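You operate a simulated robot arm through the tools that you are given. There is no shell and no other tool. Be economical: measure what you need, move in short steps, check, and stop when the job is done.

The job below is to be done with a simulated robot arm. You get a single attempt, and the scene is never put back.

## Task
Fetch the inner cup from the place by the carton and set it on the wooden board.

Only the result counts: the job must be done as asked and must still hold three seconds after the hand-in. Knocking over, shifting, dropping, spilling or breaking anything else fails it.

## Robot
A 6-joint arm with a two-finger parallel gripper, fixed in place. Base frame: the origin is at the foot of the arm, x ahead of it, y to its left, z up; the work surface is at about z = 75. Units: cm, degrees, N and s.
With the tool pointing down near the work surface it reaches from about 18 to 64 cm from the base axis. Its first joint turns from -66.0 to 66.0 degrees. Payload 2.7 kg.
The tool frame sits at the grasp point between the pads (the TCP): z along the fingers, y along the line on which they close. The tips reach 2.3 cm beyond it. Largest opening 9.4 cm; finger width 3.8, thickness 1; the body of the gripper, 5.4 by 9.6 cm, starts 3.9 cm behind the TCP.
Orientation is that of the tool frame in the base frame, as a unit quaternion [x, y, z, w]. With the fingers straight down and closing along the base's y, the tool's x points along the base's -x, its y along +y and its z along -z.

## Interface
- The arm moves only by the tool servo_tool. Its argument "rows" is text: rows parted by semicolons, each of 7 numbers parted by spaces: the turn, a rotation vector about the base's x, y, z in units of 180 degrees (1.0 is 180 degrees), then the shift along the base's x, y, z in units of 100 mm (1.0 is 100 mm), then the gripper command, from -1 (fully open) to 1 (shut), values between in proportion. In form: rx ry rz x y z claw; .... A call has 1 to 20 rows; each row is the pose to reach, as a shift and turn from the pose commanded when the call began. A call with a number of a shift or a turn outside -1 to 1 is refused whole. Rows are played at 5 a second. More than 5 cm and 8.6 degrees between two rows, or a gripper value outside its range, and nothing of the call is played. A pose out of reach is approached as far as the arm can. The call stops where the force on the tool passes 40 N (or 10 N more than at its start, if that is more) or the arm is blocked; 0.2 s more then pass. The fingers move at their own pace (about 4.5 cm/s each) and stop on an object; they squeeze with about 23 N. The grip force told is the motor's: it shows also when the fingers shut on nothing. Time passes only in rows, and 0.2 s behind the last, so rows that repeat a pose let the fingers close. It gives the time, the measured TCP pose, the force on the tool (base axes), the opening and the grip force at its end, in the units of the frame above (readings bear some noise).
- Cameras (640 x 400 px; columns grow to the right, rows downward): "scene" is fixed at [5.35, -44.12, 137.32]; the picture's right is [0.89, -0.47, 0.00], its down [-0.37, -0.71, -0.60] and it looks along [0.28, 0.53, -0.80] (base axes); focal length 292 px, centre (320, 200). "wrist" rides on the gripper at [8.6, 1.6, -7.5] in the tool frame; the picture's right is [-0.18, 0.98, 0.00], its down [-0.58, -0.11, -0.81] and it looks along [-0.79, -0.15, 0.59] (tool axes); focal length 243 px, centre (320, 200). There is no depth. A picture from a camera that has moved, and an enlarged one, comes with that camera's place and axes in the base frame and with its lens. The place of the scene camera against the robot may be out by one fixed shift of up to 1.2 cm in any direction.
- snapshot(camera): a new picture of that camera. It takes no simulated time.
- enlarge(camera, box): a new picture of the part [left, top, right, bottom] of that camera's present view, enlarged. It takes no simulated time.
- job_done(): hands the job in; it is judged then, once.

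Go step by step. Nothing tells you positions but the pictures and the camera data: compare them with the known pose of the tool, close in by small moves and look again before you grip or let go. The budget is 90 turns and 42 pictures, counting those below and the enlarged ones. Unless the task says otherwise, let go and move clear before handing in, and close with one line.

The tools are called as name(argument=value, ...) on one line, values as JSON. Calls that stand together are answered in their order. servo_tool: Moves the arm, as the interface text tells. Its arguments: {"type":"object","properties":{"rows":{"type":"string"}},"required":["rows"]} The other tools are called the same way: snapshot (camera) takes a picture; enlarge (camera, box) takes an enlarged picture of a part of a camera's view; job_done () hands the job in.

At the start:

```text
time: 0.0
tool_pos: [42.87, -13.15, 104.7]
ee_rot: [0.0, 1.0, 0.001, 0.0]
force: [0.1, -0.4, -0.9]
width: 9.39
grasp_force: 0.1
```

scene: 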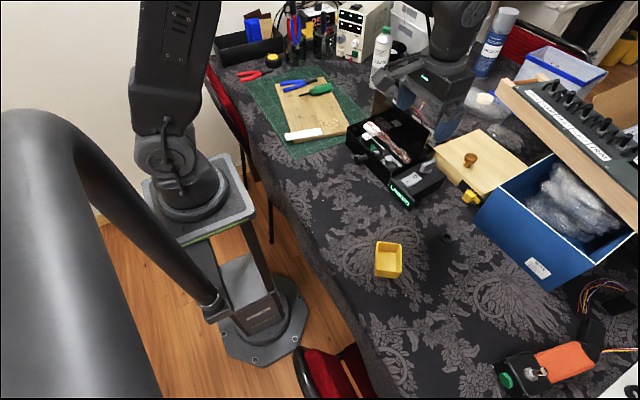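
wrist: 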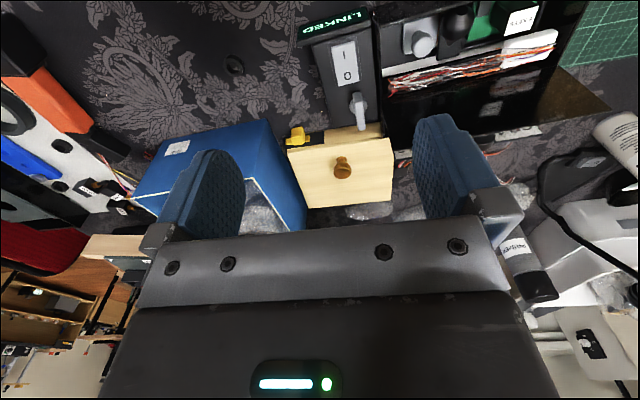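

I see a yellow cup on the cloth, a blue box (perhaps the carton), and a wooden board on the green mat. I'll look closer at each before moving.

enlarge(camera="scene", box=[350, 220, 430, 300])

enlarge(camera="scene", box=[230, 60, 370, 160])

enlarge(camera="scene", box=[420, 20, 640, 220])

```text
5.00 times, centred on (390, 260) of scene
camera zoom: at [5.35, -44.12, 137.32], right [0.89, -0.47, 0.0], down [-0.37, -0.71, -0.6], along [0.28, 0.53, -0.8], focal length 1460 px, centre (-30, -100)
```

zoom: 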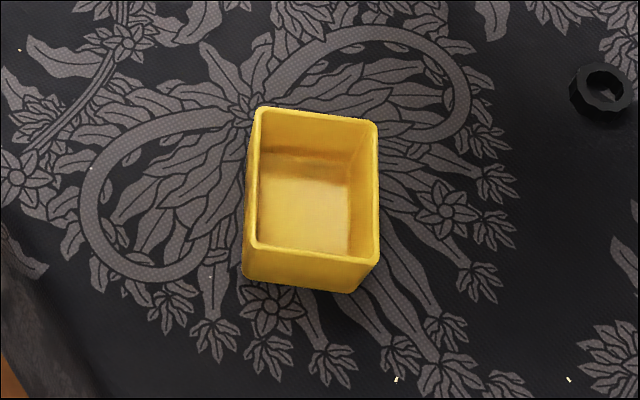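

```text
4.00 times, centred on (300, 110) of scene
camera zoom: at [5.35, -44.12, 137.32], right [0.89, -0.47, 0.0], down [-0.37, -0.71, -0.6], along [0.28, 0.53, -0.8], focal length 1168 px, centre (400, 560)
```

zoom: 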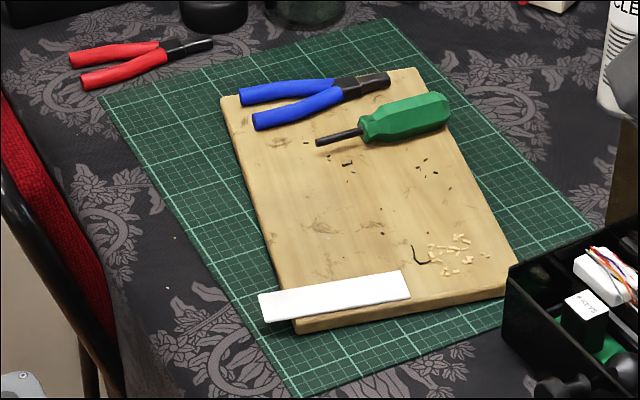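

```text
2.00 times, centred on (530, 120) of scene
camera zoom: at [5.35, -44.12, 137.32], right [0.89, -0.47, 0.0], down [-0.37, -0.71, -0.6], along [0.28, 0.53, -0.8], focal length 584 px, centre (-100, 360)
```

zoom: 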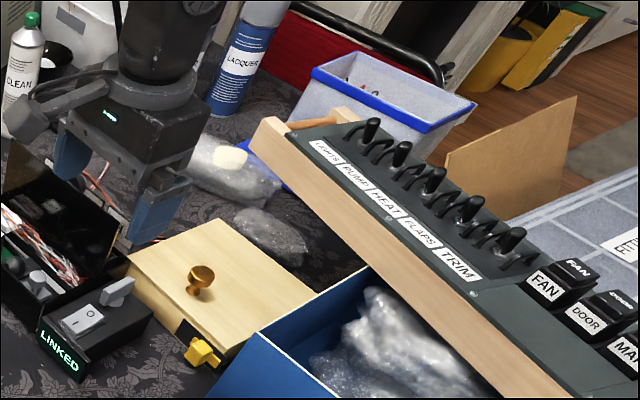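

The yellow cup stands alone at about (32, -26) in front of the blue box. It isn't clear yet whether it is nested. I'll move the arm out of the way and look at the cup from above with the wrist camera.

servo_tool(rows="0 0 0 -0.25 -0.25 0 -1; 0 0 0 -0.5 -0.5 0 -1; 0 0 0 -0.75 -0.75 0 -1; 0 0 0 -1 -1 0 -1; 0 0 0 -1 -1 0 -1")

```text
time: 1.2
tool_pos: [32.95, -23.2, 104.75]
ee_rot: [0.0, 1.0, 0.0, 0.001]
force: [-0.2, 0.0, 1.0]
width: 9.41
grasp_force: 0.1
```

snapshot(camera="wrist")

snapshot(camera="scene")

```text
36 pictures are left
camera wrist: at [24.4, -21.44, 112.26], right [0.18, 0.98, 0.0], down [0.58, -0.11, 0.81], along [0.79, -0.15, -0.59], focal length 243 px, centre (320, 200)
```

wrist: 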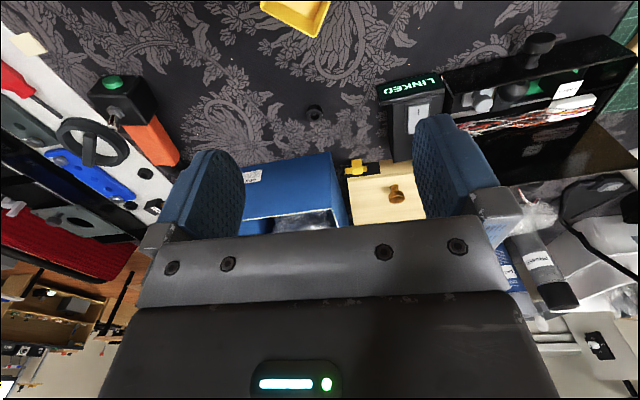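

```text
35 pictures are left
```

scene: 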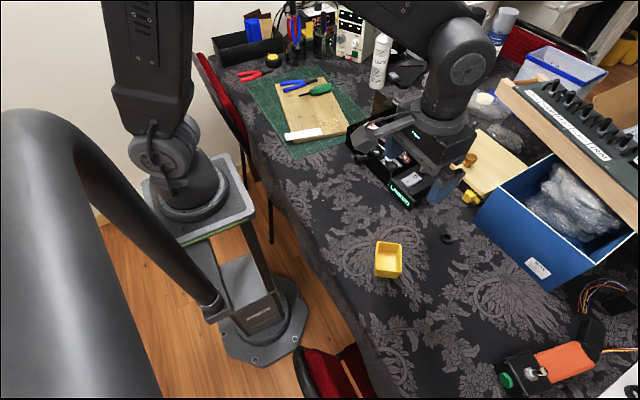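

servo_tool(rows="0 0 0 -0.25 -0.1 0 -1; 0 0 0 -0.5 -0.2 0 -1; 0 0 0 -0.75 -0.3 0 -1; 0 0 0 -0.9 -0.35 0 -1; 0 0 0 -0.9 -0.35 0 -1")

snapshot(camera="wrist")

```text
time: 2.4
tool_pos: [24.02, -26.68, 104.74]
ee_rot: [0.001, 1.0, -0.001, 0.0]
force: [-0.3, -0.7, -0.8]
width: 9.4
grasp_force: 0.1
```

```text
34 pictures are left
camera wrist: at [15.36, -24.94, 112.26], right [0.18, 0.98, 0.0], down [0.58, -0.11, 0.81], along [0.79, -0.15, -0.59], focal length 243 px, centre (320, 200)
```

wrist: 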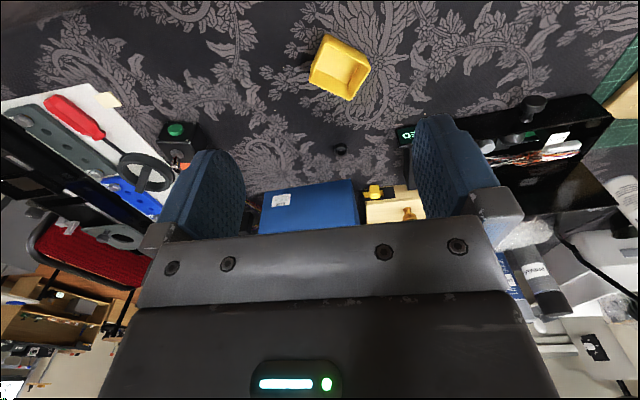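

enlarge(camera="wrist", box=[290, 20, 390, 110])

enlarge(camera="scene", box=[340, 60, 540, 220])

```text
4.44 times, centred on (340, 65) of wrist
camera zoom: at [15.36, -24.94, 112.26], right [0.18, 0.98, 0.0], down [0.58, -0.11, 0.81], along [0.79, -0.15, -0.59], focal length 1078 px, centre (231, 800)
```

zoom: 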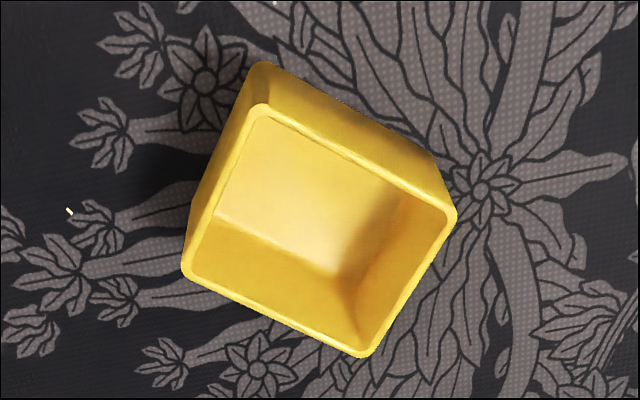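

```text
2.50 times, centred on (440, 140) of scene
camera zoom: at [5.35, -44.12, 137.32], right [0.89, -0.47, 0.0], down [-0.37, -0.71, -0.6], along [0.28, 0.53, -0.8], focal length 730 px, centre (20, 350)
```

zoom: 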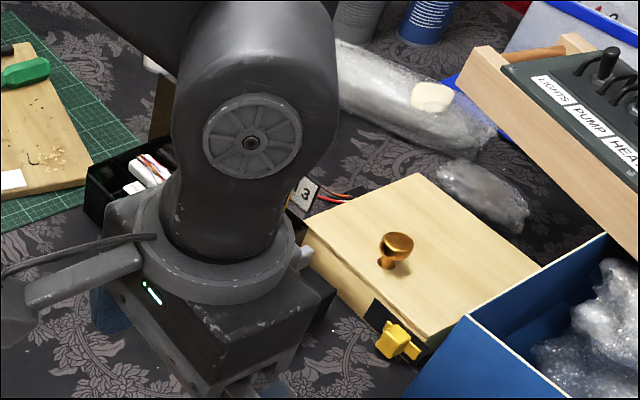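

The yellow cup measures as a single cup with its rim at about z=79, not a nested pair. I need to find out what "inner" means, so I'll survey the lidded wooden box and the blue carton from closer.

servo_tool(rows="0 0 0 0.25 0.0 0.2 -1; 0 0 0 0.5 0 0.4 -1; 0 0 0 0.75 0.0 0.6 -1; 0 0 0 1 0 0.8 -1; 0 0 0 1 0 0.8 -1")

servo_tool(rows="0 0 0 0.4 0.0 0.1 -1; 0 0 0 0.8 0 0.2 -1; 0 0 0 1 0 0.4 -1; 0 0 0 1 0 0.4 -1")

snapshot(camera="wrist")

```text
time: 3.6
tool_pos: [33.95, -26.73, 112.75]
ee_rot: [-0.001, 1.0, 0.0, 0.0]
force: [0.5, 0.0, -0.4]
width: 9.38
grasp_force: 0.0
```

```text
time: 4.6
tool_pos: [43.84, -26.64, 116.71]
ee_rot: [0.0, 1.0, 0.0, 0.0]
force: [-0.7, -0.1, -0.7]
width: 9.39
grasp_force: 0.1
```

```text
31 pictures are left
camera wrist: at [35.27, -24.92, 124.3], right [0.18, 0.98, 0.0], down [0.58, -0.11, 0.81], along [0.79, -0.15, -0.59], focal length 243 px, centre (320, 200)
```

wrist: 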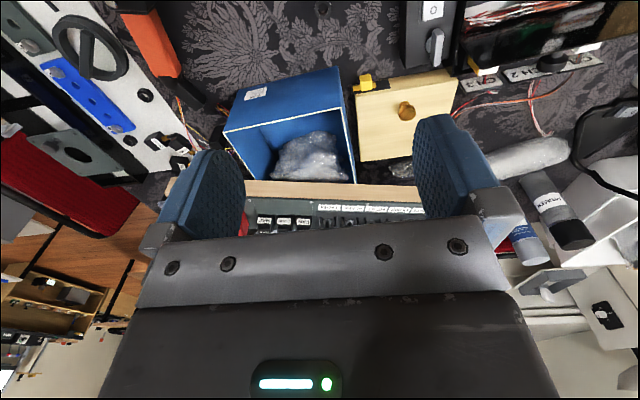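

enlarge(camera="wrist", box=[340, 60, 470, 170])

enlarge(camera="wrist", box=[215, 60, 365, 190])

enlarge(camera="scene", box=[340, 90, 480, 210])

```text
3.64 times, centred on (405, 115) of wrist
camera zoom: at [35.27, -24.92, 124.3], right [0.18, 0.98, 0.0], down [0.58, -0.11, 0.81], along [0.79, -0.15, -0.59], focal length 882 px, centre (11, 509)
```

zoom: 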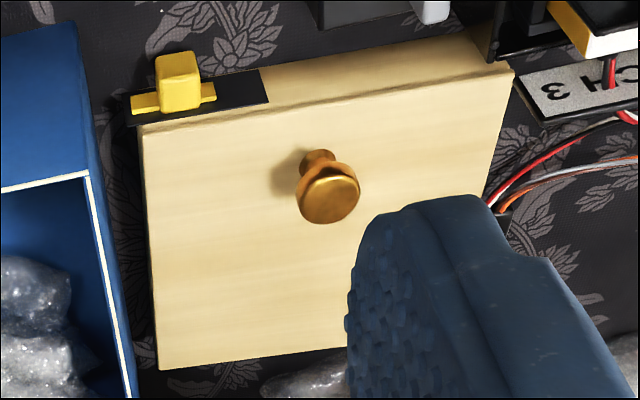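

```text
3.08 times, centred on (290, 125) of wrist
camera zoom: at [35.27, -24.92, 124.3], right [0.18, 0.98, 0.0], down [0.58, -0.11, 0.81], along [0.79, -0.15, -0.59], focal length 746 px, centre (412, 431)
```

zoom: 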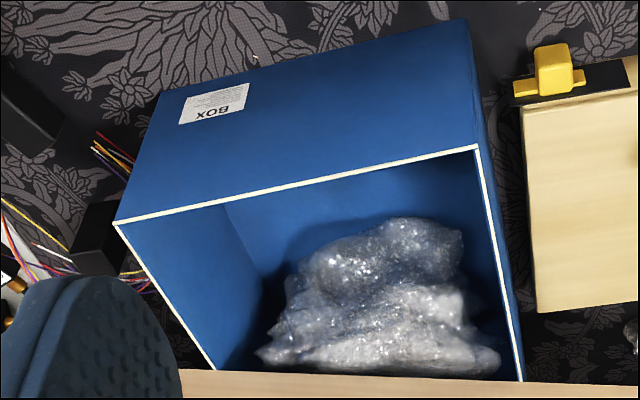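

```text
3.33 times, centred on (410, 150) of scene
camera zoom: at [5.36, -44.12, 137.32], right [0.89, -0.47, 0.0], down [-0.37, -0.71, -0.6], along [0.28, 0.53, -0.8], focal length 974 px, centre (20, 367)
```

zoom: 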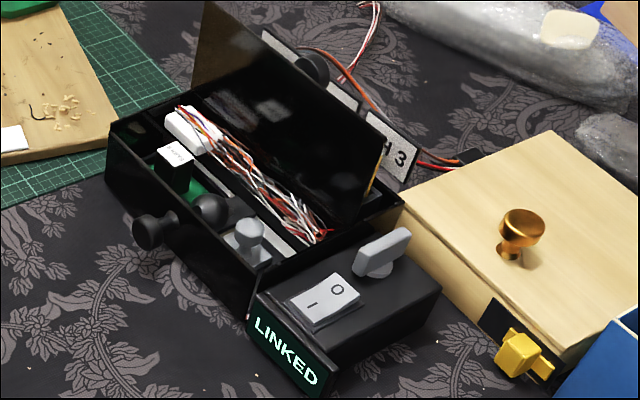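

The blue box is marked "BOX" and holds only wrap. The wooden box with the latch lies at the edge of reach. I'll go down for a close look at the yellow cup's inside, in case there is a second cup nested in it.

servo_tool(rows="0 0 0 -0.25 0 -0.25 -1; 0 0 0 -0.5 0 -0.5 -1; 0 0 0 -0.75 0 -0.75 -1; 0 0 0 -1 0 -1 -1; 0 0 0 -1 0 -1 -1")

servo_tool(rows="0 0 0 -0.2 0 -0.25 -1; 0 0 0 -0.4 0 -0.5 -1; 0 0 0 -0.6 0 -0.75 -1; 0 0 0 -0.7 0 -1 -1; 0 0 0 -0.7 0 -1 -1")

servo_tool(rows="0 0 0 0 0 -0.2 -1; 0 0 0 0 0 -0.4 -1; 0 0 0 0 0 -0.4 -1")

snapshot(camera="wrist")

```text
time: 5.8
tool_pos: [33.78, -26.57, 106.8]
ee_rot: [0.0, 1.0, 0.001, 0.001]
force: [0.7, 0.4, -0.7]
width: 9.37
grasp_force: 0.0
```

```text
time: 7.0
tool_pos: [26.86, -26.78, 96.77]
ee_rot: [-0.001, 1.0, 0.0, 0.0]
force: [-0.4, 0.3, 0.5]
width: 9.39
grasp_force: 0.1
```

```text
time: 7.8
tool_pos: [26.77, -26.74, 92.77]
ee_rot: [0.0, 1.0, 0.0, 0.0]
force: [0.2, -0.4, -0.1]
width: 9.4
grasp_force: 0.1
```

```text
27 pictures are left
camera wrist: at [18.33, -24.92, 100.29], right [0.18, 0.98, 0.0], down [0.58, -0.11, 0.81], along [0.79, -0.15, -0.59], focal length 243 px, centre (320, 200)
```

wrist: 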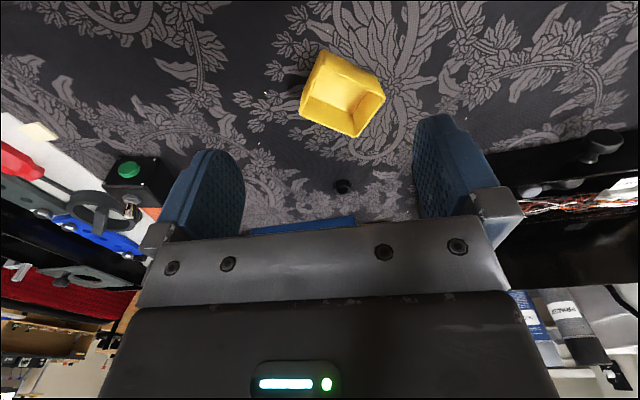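

enlarge(camera="wrist", box=[285, 40, 400, 145])

enlarge(camera="scene", box=[365, 232, 415, 285])

```text
3.81 times, centred on (342, 92) of wrist
camera zoom: at [18.33, -24.92, 100.29], right [0.18, 0.98, 0.0], down [0.58, -0.11, 0.81], along [0.79, -0.15, -0.59], focal length 924 px, centre (234, 610)
```

zoom: 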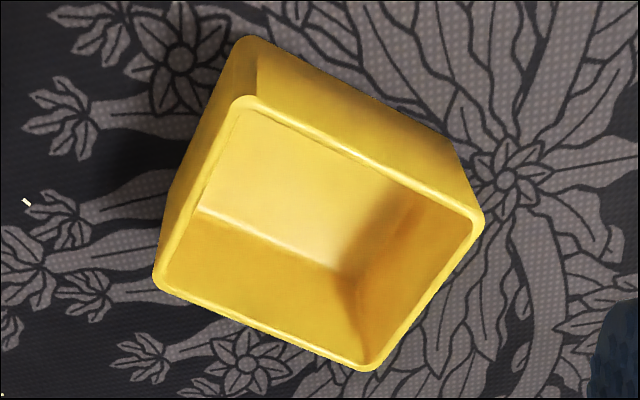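

```text
7.55 times, centred on (390, 258) of scene
camera zoom: at [5.35, -44.12, 137.32], right [0.89, -0.47, 0.0], down [-0.37, -0.71, -0.6], along [0.28, 0.53, -0.8], focal length 2204 px, centre (-208, -242)
```

zoom: 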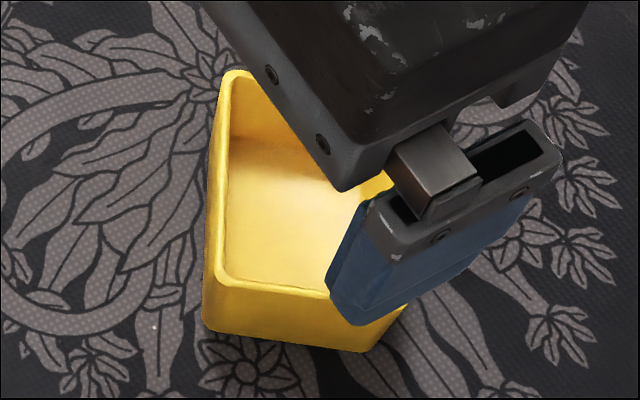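

The yellow cup is single and empty. Before deciding what "inner" means, I'll check the other parts of the table.

enlarge(camera="scene", box=[200, 0, 440, 150])

enlarge(camera="scene", box=[440, 200, 640, 400])

enlarge(camera="scene", box=[460, 0, 640, 120])

```text
2.67 times, centred on (320, 75) of scene
camera zoom: at [5.35, -44.12, 137.32], right [0.89, -0.47, 0.0], down [-0.37, -0.71, -0.6], along [0.28, 0.53, -0.8], focal length 779 px, centre (320, 533)
```

zoom: 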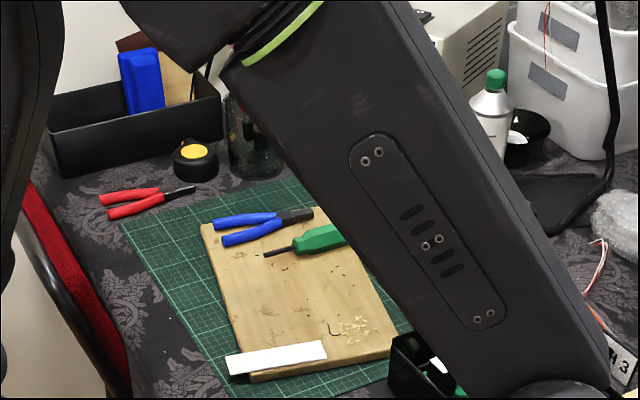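

```text
2.00 times, centred on (540, 300) of scene
camera zoom: at [5.35, -44.12, 137.32], right [0.89, -0.47, 0.0], down [-0.37, -0.71, -0.6], along [0.28, 0.53, -0.8], focal length 584 px, centre (-120, 0)
```

zoom: 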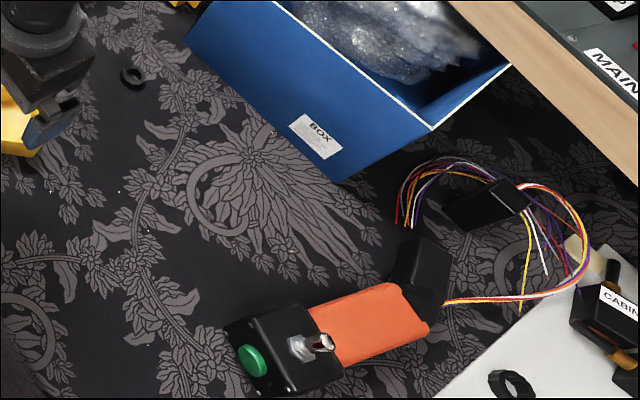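

```text
3.33 times, centred on (550, 60) of scene
camera zoom: at [5.35, -44.12, 137.32], right [0.89, -0.47, 0.0], down [-0.37, -0.71, -0.6], along [0.28, 0.53, -0.8], focal length 974 px, centre (-447, 667)
```

zoom: 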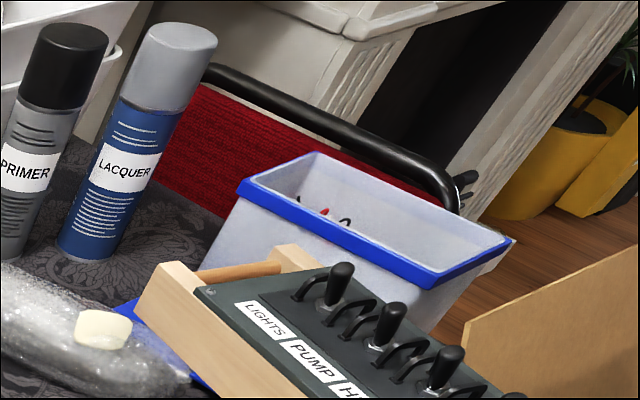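

enlarge(camera="wrist", box=[320, 45, 380, 82])

enlarge(camera="wrist", box=[295, 85, 345, 117])

```text
10.67 times, centred on (350, 64) of wrist
camera zoom: at [18.33, -24.92, 100.29], right [0.18, 0.98, 0.0], down [0.58, -0.11, 0.81], along [0.79, -0.15, -0.59], focal length 2588 px, centre (0, 1656)
```

zoom: 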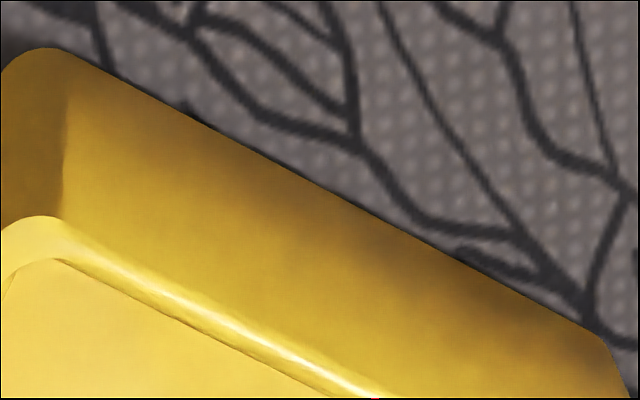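

```text
12.50 times, centred on (320, 101) of wrist
camera zoom: at [18.33, -24.92, 100.29], right [0.18, 0.98, 0.0], down [0.58, -0.11, 0.81], along [0.79, -0.15, -0.59], focal length 3033 px, centre (320, 1438)
```

zoom: 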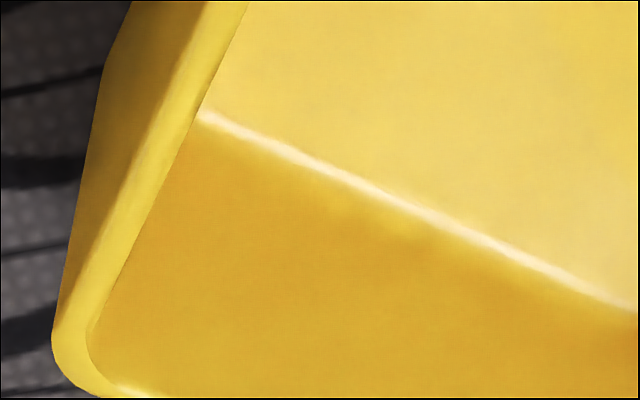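

The yellow cup has one tapered wall and nothing inside. I'll take a close look at the wooden box by the blue carton, in case there's another cup in it.

servo_tool(rows="0 0 0 0.3 0.1 0.15 -1; 0 0 0 0.6 0.2 0.3 -1; 0 0 0 0.9 0.3 0.3 -1; 0 0 0 1 0.4 0.3 -1")

servo_tool(rows="0 0 0 0.3 0 0 -1; 0 0 0 0.6 0 0 -1; 0 0 0 0.8 0 0 -1; 0 0 0 0.8 0 0 -1")

snapshot(camera="wrist")

```text
time: 8.8
tool_pos: [36.84, -22.65, 95.72]
ee_rot: [0.0, 1.0, 0.0, 0.001]
force: [-1.1, 0.2, 0.0]
width: 9.41
grasp_force: 0.1
```

```text
time: 9.8
tool_pos: [44.96, -22.71, 95.86]
ee_rot: [0.0, 1.0, 0.0, 0.0]
force: [-0.1, -0.4, 0.1]
width: 9.4
grasp_force: 0.1
```

```text
19 pictures are left
camera wrist: at [36.33, -20.98, 103.4], right [0.18, 0.98, 0.0], down [0.58, -0.11, 0.81], along [0.79, -0.15, -0.59], focal length 243 px, centre (320, 200)
```

wrist: 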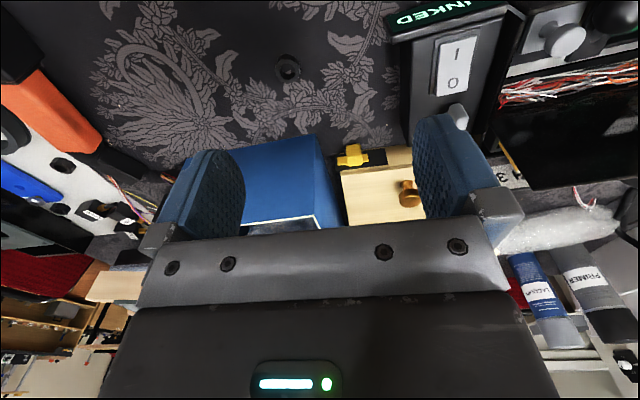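

enlarge(camera="wrist", box=[315, 125, 425, 230])

```text
3.81 times, centred on (370, 178) of wrist
camera zoom: at [36.33, -20.98, 103.4], right [0.18, 0.98, 0.0], down [0.58, -0.11, 0.81], along [0.79, -0.15, -0.59], focal length 924 px, centre (130, 286)
```

zoom: 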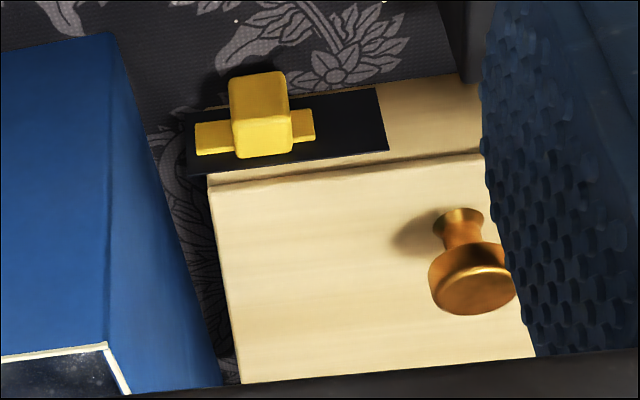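

The wooden box has a closed lid and lies beyond the useful reach, and no other cup can be seen, so I'll study the yellow cup at close range. I'll turn the gripper to line up with its sides (about -36°) and come down over it at (31.5, -25.4), looking for a seam between two nested cups.

servo_tool(rows="0 0 -0.04 -0.25 -0.05 0 -1; 0 0 -0.08 -0.5 -0.1 0 -1; 0 0 -0.12 -0.75 -0.15 0 -1; 0 0 -0.16 -1 -0.2 0 -1; 0 0 -0.202 -1 -0.27 0 -1; 0 0 -0.202 -1 -0.27 0 -1")

servo_tool(rows="0 0 0 -0.2 0 -0.1 -1; 0 0 0 -0.34 0 -0.3 -1; 0 0 0 -0.34 0 -0.6 -1; 0 0 0 -0.34 0 -0.8 -1; 0 0 0 -0.34 0 -0.8 -1")

snapshot(camera="wrist")

```text
time: 11.2
tool_pos: [34.86, -25.38, 95.82]
ee_rot: [0.313, 0.95, 0.0, 0.0]
force: [0.3, -0.7, -0.4]
width: 9.41
grasp_force: 0.0
```

```text
time: 12.4
tool_pos: [31.42, -25.41, 87.67]
ee_rot: [0.312, 0.95, 0.0, -0.001]
force: [0.3, 1.0, 0.7]
width: 9.4
grasp_force: 0.0
```

```text
17 pictures are left
camera wrist: at [25.48, -18.86, 95.26], right [0.73, 0.68, 0.0], down [0.4, -0.43, 0.81], along [0.55, -0.59, -0.59], focal length 243 px, centre (320, 200)
```

wrist: 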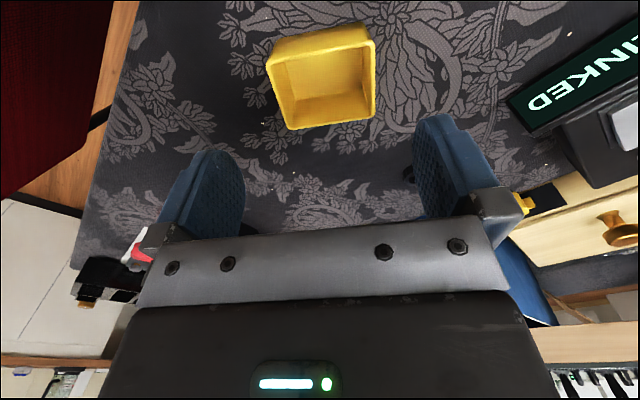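

enlarge(camera="wrist", box=[250, 10, 395, 140])

```text
3.08 times, centred on (322, 75) of wrist
camera zoom: at [25.48, -18.86, 95.26], right [0.73, 0.68, 0.0], down [0.4, -0.43, 0.81], along [0.55, -0.59, -0.59], focal length 746 px, centre (312, 585)
```

zoom: 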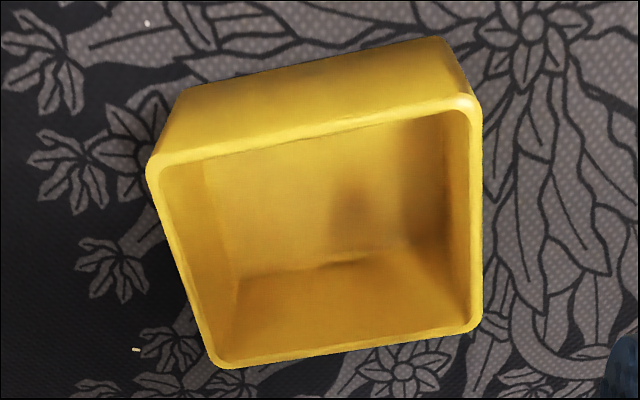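

enlarge(camera="wrist", box=[335, 80, 385, 125])

enlarge(camera="wrist", box=[260, 30, 320, 75])

```text
8.89 times, centred on (360, 102) of wrist
camera zoom: at [25.48, -18.86, 95.26], right [0.73, 0.68, 0.0], down [0.4, -0.43, 0.81], along [0.55, -0.59, -0.59], focal length 2157 px, centre (-36, 1067)
```

zoom: 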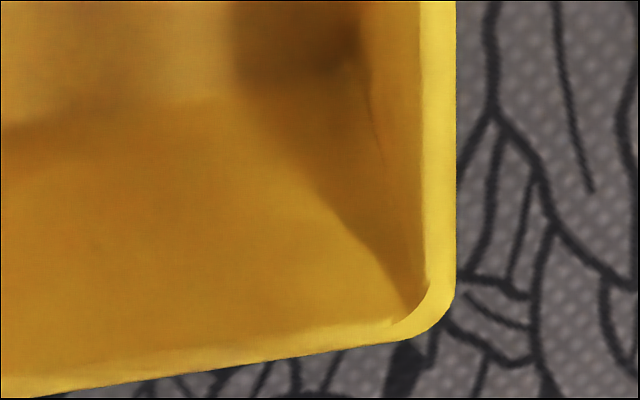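

```text
8.89 times, centred on (290, 52) of wrist
camera zoom: at [25.48, -18.86, 95.26], right [0.73, 0.68, 0.0], down [0.4, -0.43, 0.81], along [0.55, -0.59, -0.59], focal length 2157 px, centre (587, 1511)
```

zoom: 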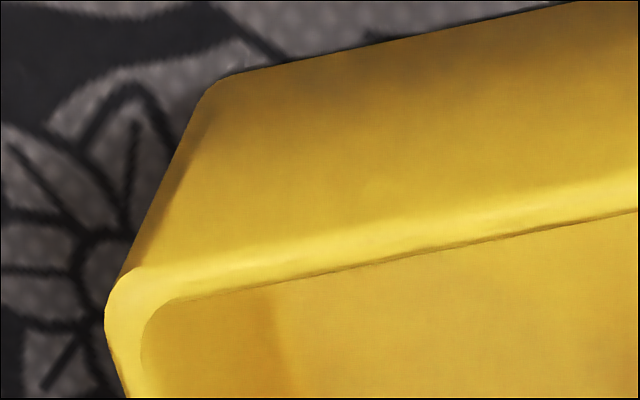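

Up close the cup is clearly one piece, and it is the only cup within reach that I can find. I take it as the target: centre (31.7, -25.2), rim at about 79.8. I'll lower partway with the fingers straddling it and check.

servo_tool(rows="0 0 0 0.03 0.02 -0.2 -1; 0 0 0 0.03 0.02 -0.4 -1; 0 0 0 0.03 0.02 -0.55 -1; 0 0 0 0.03 0.02 -0.55 -1")

snapshot(camera="wrist")

```text
time: 13.4
tool_pos: [31.81, -25.22, 82.16]
ee_rot: [0.312, 0.95, 0.0, 0.0]
force: [0.3, 0.5, 0.1]
width: 9.4
grasp_force: 0.0
```

```text
13 pictures are left
camera wrist: at [25.8, -18.71, 89.76], right [0.73, 0.68, 0.0], down [0.4, -0.43, 0.81], along [0.55, -0.59, -0.59], focal length 243 px, centre (320, 200)
```

wrist: 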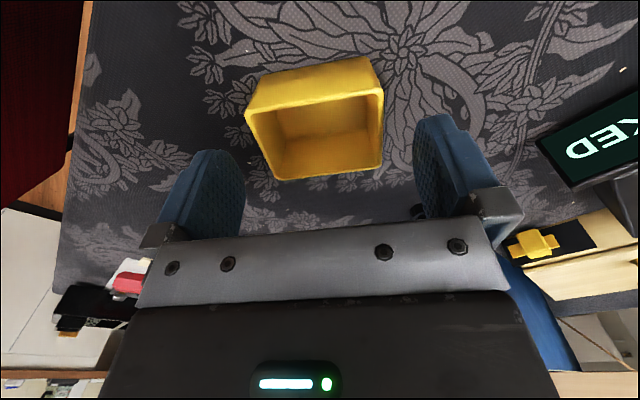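

The cup is centred between the fingers to within about 1–2 mm. I'll go down to grip height and close.

servo_tool(rows="0 0 0 0 0 -0.15 -1; 0 0 0 0 0.01 -0.3 -1; 0 0 0 0 0.01 -0.36 -1; 0 0 0 0 0.01 -0.36 -1; 0 0 0 0 0.01 -0.36 -0.2; 0 0 0 0 0.01 -0.36 0.1; 0 0 0 0 0.01 -0.36 0.4; 0 0 0 0 0.01 -0.36 1; 0 0 0 0 0.01 -0.36 1; 0 0 0 0 0.01 -0.36 1")

```text
time: 15.6
tool_pos: [31.73, -25.02, 78.61]
ee_rot: [0.313, 0.95, 0.001, 0.001]
force: [-0.8, -0.5, -0.6]
width: 6.85
grasp_force: 23.2
```

The grip holds at 6.85 cm wide. I'll lift and check that it is held.

servo_tool(rows="0 0 0 0 0 0.1 1; 0 0 0 0 0 0.3 1; 0 0 0 0 0 0.6 1; 0 0 0 0 0 1 1; 0 0 0 0 0 1 1")

snapshot(camera="scene")

snapshot(camera="wrist")

```text
time: 16.8
tool_pos: [31.73, -25.13, 88.64]
ee_rot: [0.312, 0.95, 0.0, -0.001]
force: [0.2, 0.2, 0.9]
width: 0.01
grasp_force: 22.3
```

```text
12 pictures are left
```

scene: 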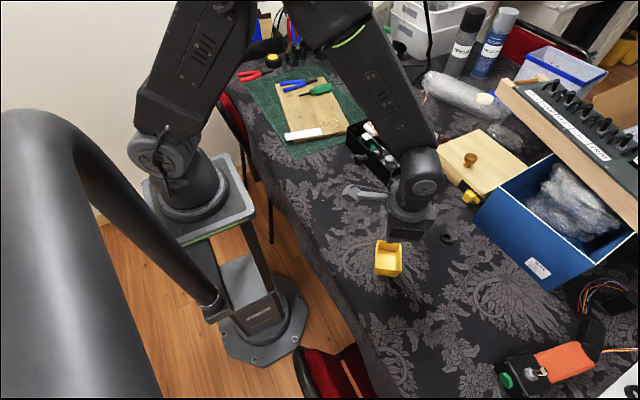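

```text
11 pictures are left
camera wrist: at [25.86, -18.62, 96.23], right [0.73, 0.68, 0.0], down [0.4, -0.43, 0.81], along [0.55, -0.59, -0.59], focal length 243 px, centre (320, 200)
```

wrist: 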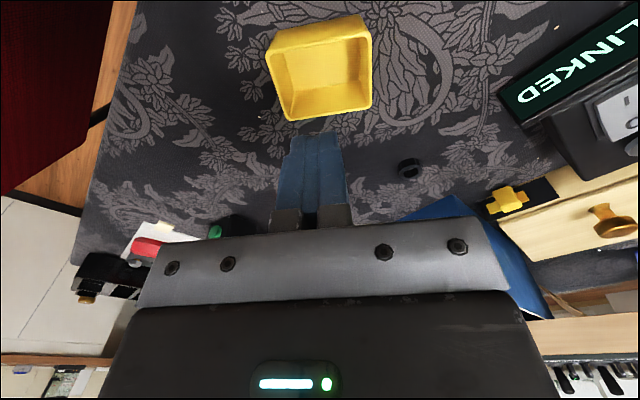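

The fingers slipped off and the cup stayed on the table. I'll check whether it moved and how it stands now.

enlarge(camera="scene", box=[350, 220, 430, 300])

enlarge(camera="wrist", box=[250, 10, 395, 140])

```text
5.00 times, centred on (390, 260) of scene
camera zoom: at [5.35, -44.12, 137.32], right [0.89, -0.47, 0.0], down [-0.37, -0.71, -0.6], along [0.28, 0.53, -0.8], focal length 1460 px, centre (-30, -100)
```

zoom: 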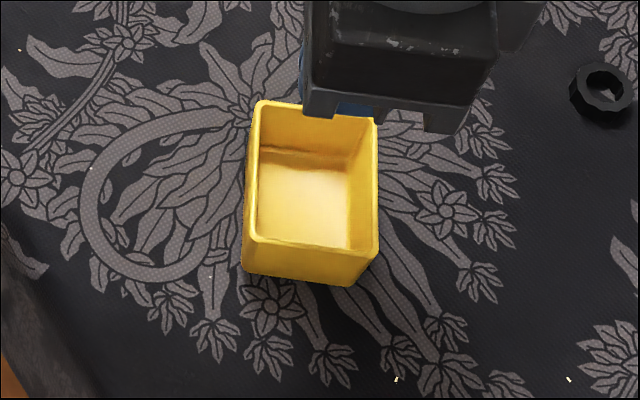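

```text
3.08 times, centred on (322, 75) of wrist
camera zoom: at [25.86, -18.62, 96.23], right [0.73, 0.68, 0.0], down [0.4, -0.43, 0.81], along [0.55, -0.59, -0.59], focal length 746 px, centre (312, 585)
```

zoom: 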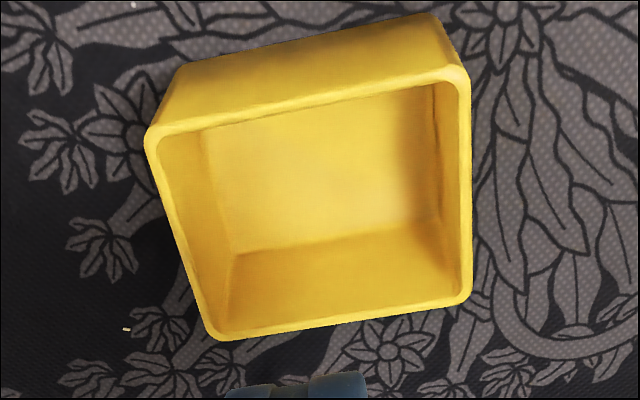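

The cup shifted only about 3 mm and stands upright at about (31.85, -24.8). I'll open, recentre, go slightly lower, and grip for longer, then inspect the grip before lifting slowly.

servo_tool(rows="0 0 0 0.012 0.03 0 -1; 0 0 0 0.012 0.03 0 -1; 0 0 0 0.012 0.03 0 -1; 0 0 0 0.012 0.03 0 -1; 0 0 0 0.012 0.03 0 -1; 0 0 0 0.012 0.03 0 -1; 0 0 0 0.012 0.03 0 -1")

servo_tool(rows="0 0 0 0 0 -0.25 -1; 0 0 0 0 0 -0.5 -1; 0 0 0 0 0 -0.75 -1; 0 0 0 0 0 -0.9 -1; 0 0 0 0 0 -1 -1; 0 0 0 0 0 -1 -1")

servo_tool(rows="0 0 0 0 0 -0.03 -1; 0 0 0 0 0 -0.05 -1; 0 0 0 0 0 -0.05 -1; 0 0 0 0 0 -0.05 0.2; 0 0 0 0 0 -0.05 1; 0 0 0 0 0 -0.05 1; 0 0 0 0 0 -0.05 1; 0 0 0 0 0 -0.05 1; 0 0 0 0 0 -0.05 1")

snapshot(camera="wrist")

```text
time: 18.4
tool_pos: [31.83, -24.83, 88.66]
ee_rot: [0.312, 0.95, 0.0, 0.0]
force: [0.8, -0.1, -0.7]
width: 9.43
grasp_force: 0.0
```

```text
time: 19.8
tool_pos: [31.9, -24.8, 78.51]
ee_rot: [0.312, 0.95, 0.0, 0.0]
force: [-0.2, -0.2, -0.3]
width: 9.39
grasp_force: 0.0
```

```text
time: 21.8
tool_pos: [31.79, -24.74, 78.1]
ee_rot: [0.312, 0.95, 0.0, 0.0]
force: [0.1, 0.2, -1.1]
width: 6.85
grasp_force: 22.7
```

```text
8 pictures are left
camera wrist: at [25.89, -18.25, 85.64], right [0.73, 0.68, 0.0], down [0.4, -0.43, 0.81], along [0.55, -0.59, -0.59], focal length 243 px, centre (320, 200)
```

wrist: 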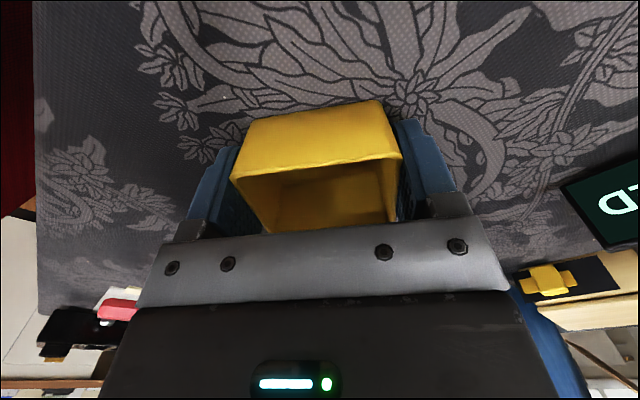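

The pads sit squarely on both sides. I'll lift very slowly by 1 cm and read the opening.

servo_tool(rows="0 0 0 0 0 0.01 1; 0 0 0 0 0 0.02 1; 0 0 0 0 0 0.04 1; 0 0 0 0 0 0.06 1; 0 0 0 0 0 0.08 1; 0 0 0 0 0 0.1 1; 0 0 0 0 0 0.1 1")

```text
time: 23.4
tool_pos: [31.79, -24.82, 79.21]
ee_rot: [0.312, 0.95, 0.001, 0.0]
force: [-1.1, 0.0, 0.1]
width: 6.84
grasp_force: 22.8
```

servo_tool(rows="0 0 0 0 0 0.03 1; 0 0 0 0 0 0.06 1; 0 0 0 0 0 0.09 1; 0 0 0 0 0 0.12 1; 0 0 0 0 0 0.15 1; 0 0 0 0 0 0.18 1; 0 0 0 0 0 0.2 1; 0 0 0 0 0 0.2 1")

snapshot(camera="wrist")

```text
time: 25.2
tool_pos: [31.85, -24.81, 81.26]
ee_rot: [0.313, 0.95, 0.0, 0.0]
force: [0.1, -0.2, 0.2]
width: 6.87
grasp_force: 23.1
```

```text
7 pictures are left
camera wrist: at [25.92, -18.26, 88.74], right [0.73, 0.68, 0.0], down [0.4, -0.43, 0.81], along [0.55, -0.59, -0.59], focal length 243 px, centre (320, 200)
```

wrist: 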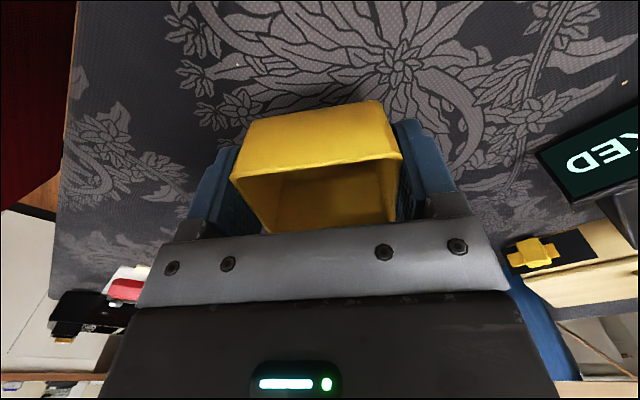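

Now the cup rises rigidly with the gripper. I'll lift it slowly to about z=100 and carry it round towards the board's free area at about (40.5, 30.5).

servo_tool(rows="0 0 0 0 0 0.05 1; 0 0 0 0 0 0.15 1; 0 0 0 0 0 0.27 1; 0 0 0 0 0 0.4 1; 0 0 0 0 0 0.53 1; 0 0 0 0 0 0.66 1; 0 0 0 0 0 0.8 1; 0 0 0 0 0 0.9 1; 0 0 0 0 0 0.97 1; 0 0 0 0 0 1 1")

servo_tool(rows="0 0 0 0 0.04 0.05 1; 0 0 0 0.02 0.12 0.13 1; 0 0 0 0.03 0.23 0.25 1; 0 0 0 0.05 0.35 0.38 1; 0 0 0 0.07 0.48 0.5 1; 0 0 0 0.08 0.61 0.6 1; 0 0 0 0.09 0.74 0.7 1; 0 0 0 0.1 0.87 0.75 1; 0 0 0 0.1 0.96 0.78 1; 0 0 0 0.1 1 0.78 1")

servo_tool(rows="0 0 0 0 0.04 0 1; 0 0 0 0 0.12 0 1; 0 0 0 0 0.23 0 1; 0 0 0 0 0.35 0 1; 0 0 0 0 0.48 0 1; 0 0 0 0 0.61 0 1; 0 0 0 0 0.74 0 1; 0 0 0 0 0.87 0 1; 0 0 0 0 0.96 0 1; 0 0 0 0 1 0 1")

```text
time: 27.4
tool_pos: [31.76, -24.73, 91.18]
ee_rot: [0.313, 0.95, 0.0, 0.0]
force: [0.5, -1.6, -0.6]
width: 6.85
grasp_force: 23.0
```

```text
time: 29.6
tool_pos: [32.81, -14.85, 98.72]
ee_rot: [0.312, 0.95, 0.0, 0.0]
force: [0.0, -0.6, -0.8]
width: 6.86
grasp_force: 22.8
```

```text
time: 31.8
tool_pos: [32.84, -4.84, 98.96]
ee_rot: [0.312, 0.95, 0.001, 0.0]
force: [0.3, 0.2, -1.1]
width: 6.87
grasp_force: 23.0
```

The cup is still held, with the opening at 6.87 cm. I'll keep going towards the board.

servo_tool(rows="0 0 0 0 0.04 0 1; 0 0 0 0 0.12 0 1; 0 0 0 0 0.23 0 1; 0 0 0 0 0.35 0 1; 0 0 0 0 0.48 0 1; 0 0 0 0 0.61 0 1; 0 0 0 0 0.74 0 1; 0 0 0 0 0.87 0 1; 0 0 0 0 0.96 0 1; 0 0 0 0 1 0 1")

servo_tool(rows="0 0 0 0.01 0.04 0 1; 0 0 0 0.03 0.12 0 1; 0 0 0 0.06 0.23 0 1; 0 0 0 0.1 0.35 0 1; 0 0 0 0.14 0.48 0 1; 0 0 0 0.18 0.61 0 1; 0 0 0 0.22 0.74 0 1; 0 0 0 0.26 0.87 0 1; 0 0 0 0.29 0.96 0 1; 0 0 0 0.3 1 0 1")

servo_tool(rows="0 0 0 0.01 0.04 0 1; 0 0 0 0.04 0.12 0 1; 0 0 0 0.09 0.23 -0.05 1; 0 0 0 0.15 0.35 -0.1 1; 0 0 0 0.21 0.48 -0.2 1; 0 0 0 0.28 0.61 -0.3 1; 0 0 0 0.35 0.74 -0.4 1; 0 0 0 0.4 0.87 -0.5 1; 0 0 0 0.44 0.96 -0.57 1; 0 0 0 0.46 1 -0.6 1")

servo_tool(rows="0 0 0 0 0.04 -0.04 1; 0 0 0 0 0.12 -0.1 1; 0 0 0 0 0.23 -0.2 1; 0 0 0 0 0.35 -0.3 1; 0 0 0 0 0.45 -0.37 1; 0 0 0 0 0.53 -0.4 1; 0 0 0 0 0.53 -0.4 1")

snapshot(camera="wrist")

snapshot(camera="scene")

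```text
time: 34.0
tool_pos: [32.84, 5.16, 98.91]
ee_rot: [0.312, 0.95, 0.0, 0.0]
force: [0.4, -0.7, 0.3]
width: 6.87
grasp_force: 23.3
```

```text
time: 36.2
tool_pos: [35.92, 15.1, 98.82]
ee_rot: [0.312, 0.95, -0.001, -0.001]
force: [-0.8, 0.1, -1.1]
width: 6.89
grasp_force: 23.1
```

```text
time: 38.4
tool_pos: [40.33, 25.27, 93.01]
ee_rot: [0.312, 0.95, 0.0, 0.0]
force: [0.4, 0.1, 0.1]
width: 6.88
grasp_force: 22.9
```

```text
time: 40.0
tool_pos: [40.38, 30.48, 88.77]
ee_rot: [0.313, 0.95, 0.0, 0.0]
force: [0.2, 0.1, -0.4]
width: 6.88
grasp_force: 22.6
```

```text
6 pictures are left
camera wrist: at [34.46, 37.01, 96.36], right [0.73, 0.68, 0.0], down [0.4, -0.43, 0.81], along [0.55, -0.59, -0.59], focal length 243 px, centre (320, 200)
```

wrist: 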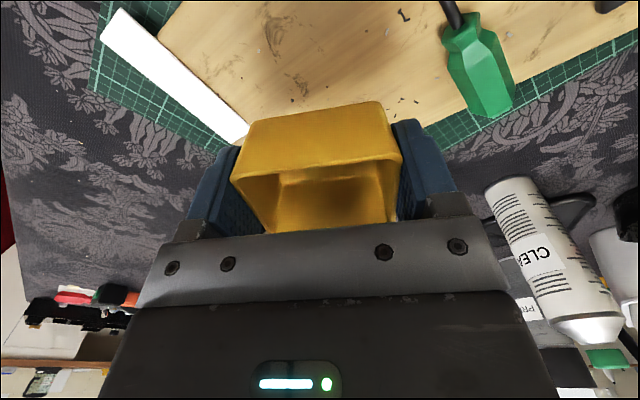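

```text
5 pictures are left
```

scene: 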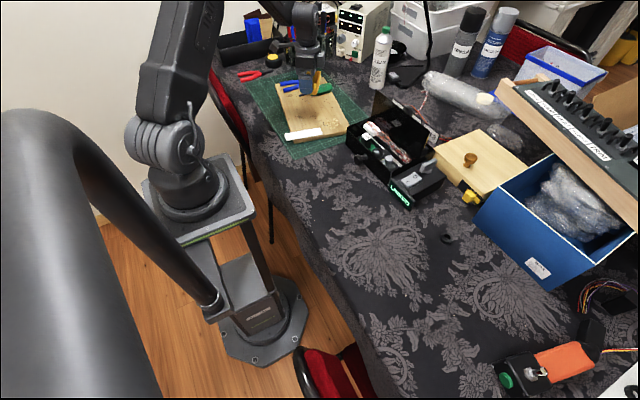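

The cup hangs over the bare middle of the board, with the screwdriver about 4 cm beyond and the white strip about 5 cm short. I'll nudge it to (40.6, 29.8) and lower slowly.

servo_tool(rows="0 0 0 0.01 -0.03 -0.08 1; 0 0 0 0.02 -0.06 -0.2 1; 0 0 0 0.02 -0.07 -0.33 1; 0 0 0 0.02 -0.07 -0.45 1; 0 0 0 0.02 -0.07 -0.55 1; 0 0 0 0.02 -0.07 -0.63 1; 0 0 0 0.02 -0.07 -0.7 1; 0 0 0 0.02 -0.07 -0.7 1")

enlarge(camera="scene", box=[260, 50, 380, 150])

```text
time: 41.8
tool_pos: [40.73, 29.85, 81.82]
ee_rot: [0.312, 0.95, 0.0, 0.0]
force: [-0.5, -0.1, -0.2]
width: 6.88
grasp_force: 22.9
```

```text
4.00 times, centred on (320, 100) of scene
camera zoom: at [5.35, -44.12, 137.32], right [0.89, -0.47, 0.0], down [-0.37, -0.71, -0.6], along [0.28, 0.53, -0.8], focal length 1168 px, centre (320, 600)
```

zoom: 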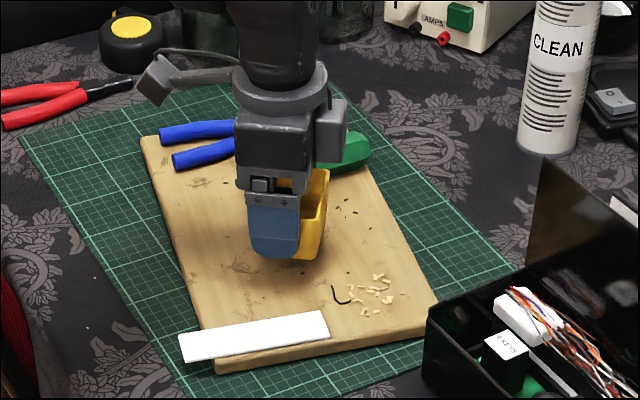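

The cup is well placed over the middle of the board, with a clear shadow below it. I'll lower it in small steps, watching the force.

servo_tool(rows="0 0 0 0 0 -0.04 1; 0 0 0 0 0 -0.08 1; 0 0 0 0 0 -0.12 1; 0 0 0 0 0 -0.12 1")

servo_tool(rows="0 0 0 0 0 -0.02 1; 0 0 0 0 0 -0.04 1; 0 0 0 0 0 -0.04 1")

```text
time: 42.8
tool_pos: [40.67, 29.87, 80.64]
ee_rot: [0.312, 0.95, 0.0, 0.0]
force: [0.8, -0.2, 0.1]
width: 6.88
grasp_force: 23.4
```

```text
time: 43.6
tool_pos: [40.69, 29.93, 80.29]
ee_rot: [0.313, 0.95, 0.0, 0.001]
force: [-0.9, 0.2, -0.8]
width: 6.87
grasp_force: 23.1
```

servo_tool(rows="0 0 0 0 0 -0.02 1; 0 0 0 0 0 -0.03 1; 0 0 0 0 0 -0.03 1")

servo_tool(rows="0 0 0 0 0 -0.01 1; 0 0 0 0 0 -0.02 1; 0 0 0 0 0 -0.02 1")

```text
time: 44.4
tool_pos: [40.71, 29.79, 80.02]
ee_rot: [0.312, 0.95, 0.0, 0.001]
force: [0.7, 0.0, -0.2]
width: 6.87
grasp_force: 22.8
```

```text
time: 45.2
tool_pos: [40.68, 29.78, 79.89]
ee_rot: [0.312, 0.95, 0.0, -0.001]
force: [-1.7, -2.6, 7.9]
width: 6.84
grasp_force: 23.3
```

The force shows contact with the board. I'll open gently, just enough to clear, then rise.

servo_tool(rows="0 0 0 0 0 0.005 1; 0 0 0 0 0 0.005 -0.45; 0 0 0 0 0 0.005 -0.5; 0 0 0 0 0 0.005 -0.6; 0 0 0 0 0 0.005 -0.7; 0 0 0 0 0 0.005 -0.8; 0 0 0 0 0 0.005 -0.85; 0 0 0 0 0 0.005 -0.85")

servo_tool(rows="0 0 0 0 0 0.05 -0.85; 0 0 0 0 0 0.15 -0.85; 0 0 0 0 0 0.3 -0.85; 0 0 0 0 0 0.5 -0.85; 0 0 0 0 0 0.75 -0.85; 0 0 0 0 0 1 -0.85; 0 0 0 0 0 1 -0.85")

snapshot(camera="wrist")

```text
time: 47.0
tool_pos: [40.81, 29.83, 79.85]
ee_rot: [0.313, 0.95, 0.0, 0.0]
force: [0.1, -0.7, -0.7]
width: 8.68
grasp_force: 0.1
```

```text
time: 48.6
tool_pos: [40.64, 29.7, 89.83]
ee_rot: [0.312, 0.95, 0.0, 0.0]
force: [0.0, -0.9, -0.2]
width: 8.71
grasp_force: 0.0
```

```text
3 pictures are left
camera wrist: at [34.8, 36.24, 97.35], right [0.73, 0.68, 0.0], down [0.4, -0.43, 0.81], along [0.55, -0.59, -0.59], focal length 243 px, centre (320, 200)
```

wrist: 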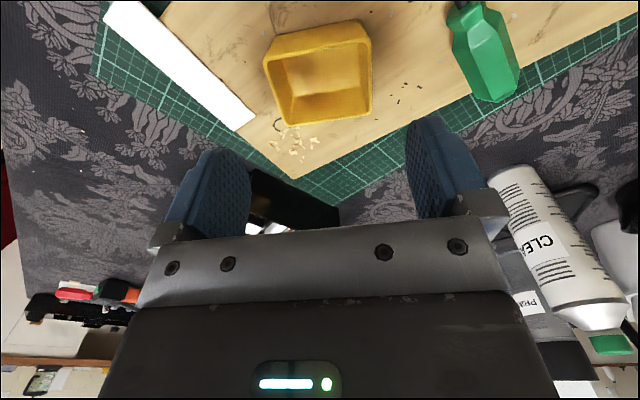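

The cup stands upright on the board, clear of the tools and the strip. I'll retreat upward and take one last look at the scene.

servo_tool(rows="0 0 0 0 0 0.3 -0.85; 0 0 0 0 -0.2 0.6 -0.85; 0 0 0 0 -0.5 0.8 -0.85; 0 0 0 0 -0.9 0.8 -0.85; 0 0 0 0 -0.9 0.8 -0.85")

snapshot(camera="scene")

```text
time: 49.8
tool_pos: [40.56, 20.72, 97.74]
ee_rot: [0.312, 0.95, 0.0, 0.001]
force: [-0.2, 0.0, 0.4]
width: 8.72
grasp_force: 0.1
```

```text
2 pictures are left
```

scene: 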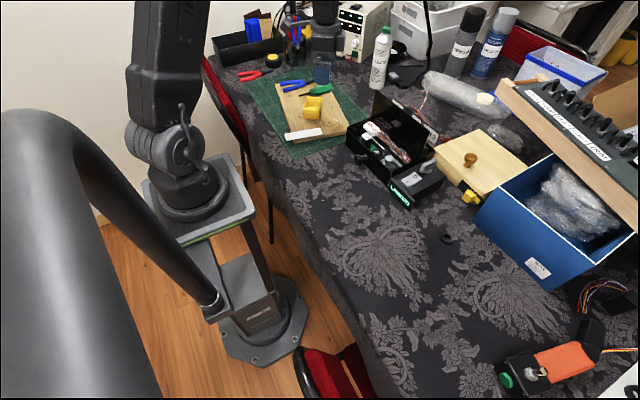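

enlarge(camera="scene", box=[270, 70, 360, 145])

```text
5.33 times, centred on (315, 108) of scene
camera zoom: at [5.35, -44.12, 137.32], right [0.89, -0.47, 0.0], down [-0.37, -0.71, -0.6], along [0.28, 0.53, -0.8], focal length 1558 px, centre (347, 693)
```

zoom: 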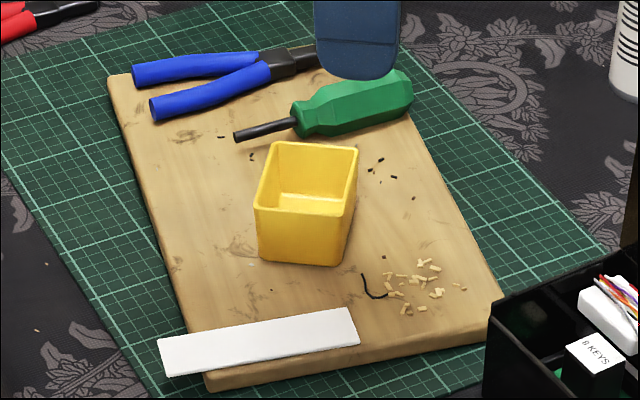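

The cup stands upright on the wooden board, the gripper is clear, and nothing else on the board has moved. I'm handing in.

job_done()

```text
The job is handed in.
```

The yellow cup now stands upright on the wooden board and the gripper is clear, but I can't be sure it is the cup you meant by "inner": it was a single cup, the only one I could find within reach, and I did not open the lidded wooden box beside the blue carton. My first lift slipped and shifted the cup about 3 mm on the table before the second grip held, and I saw nothing else moved.
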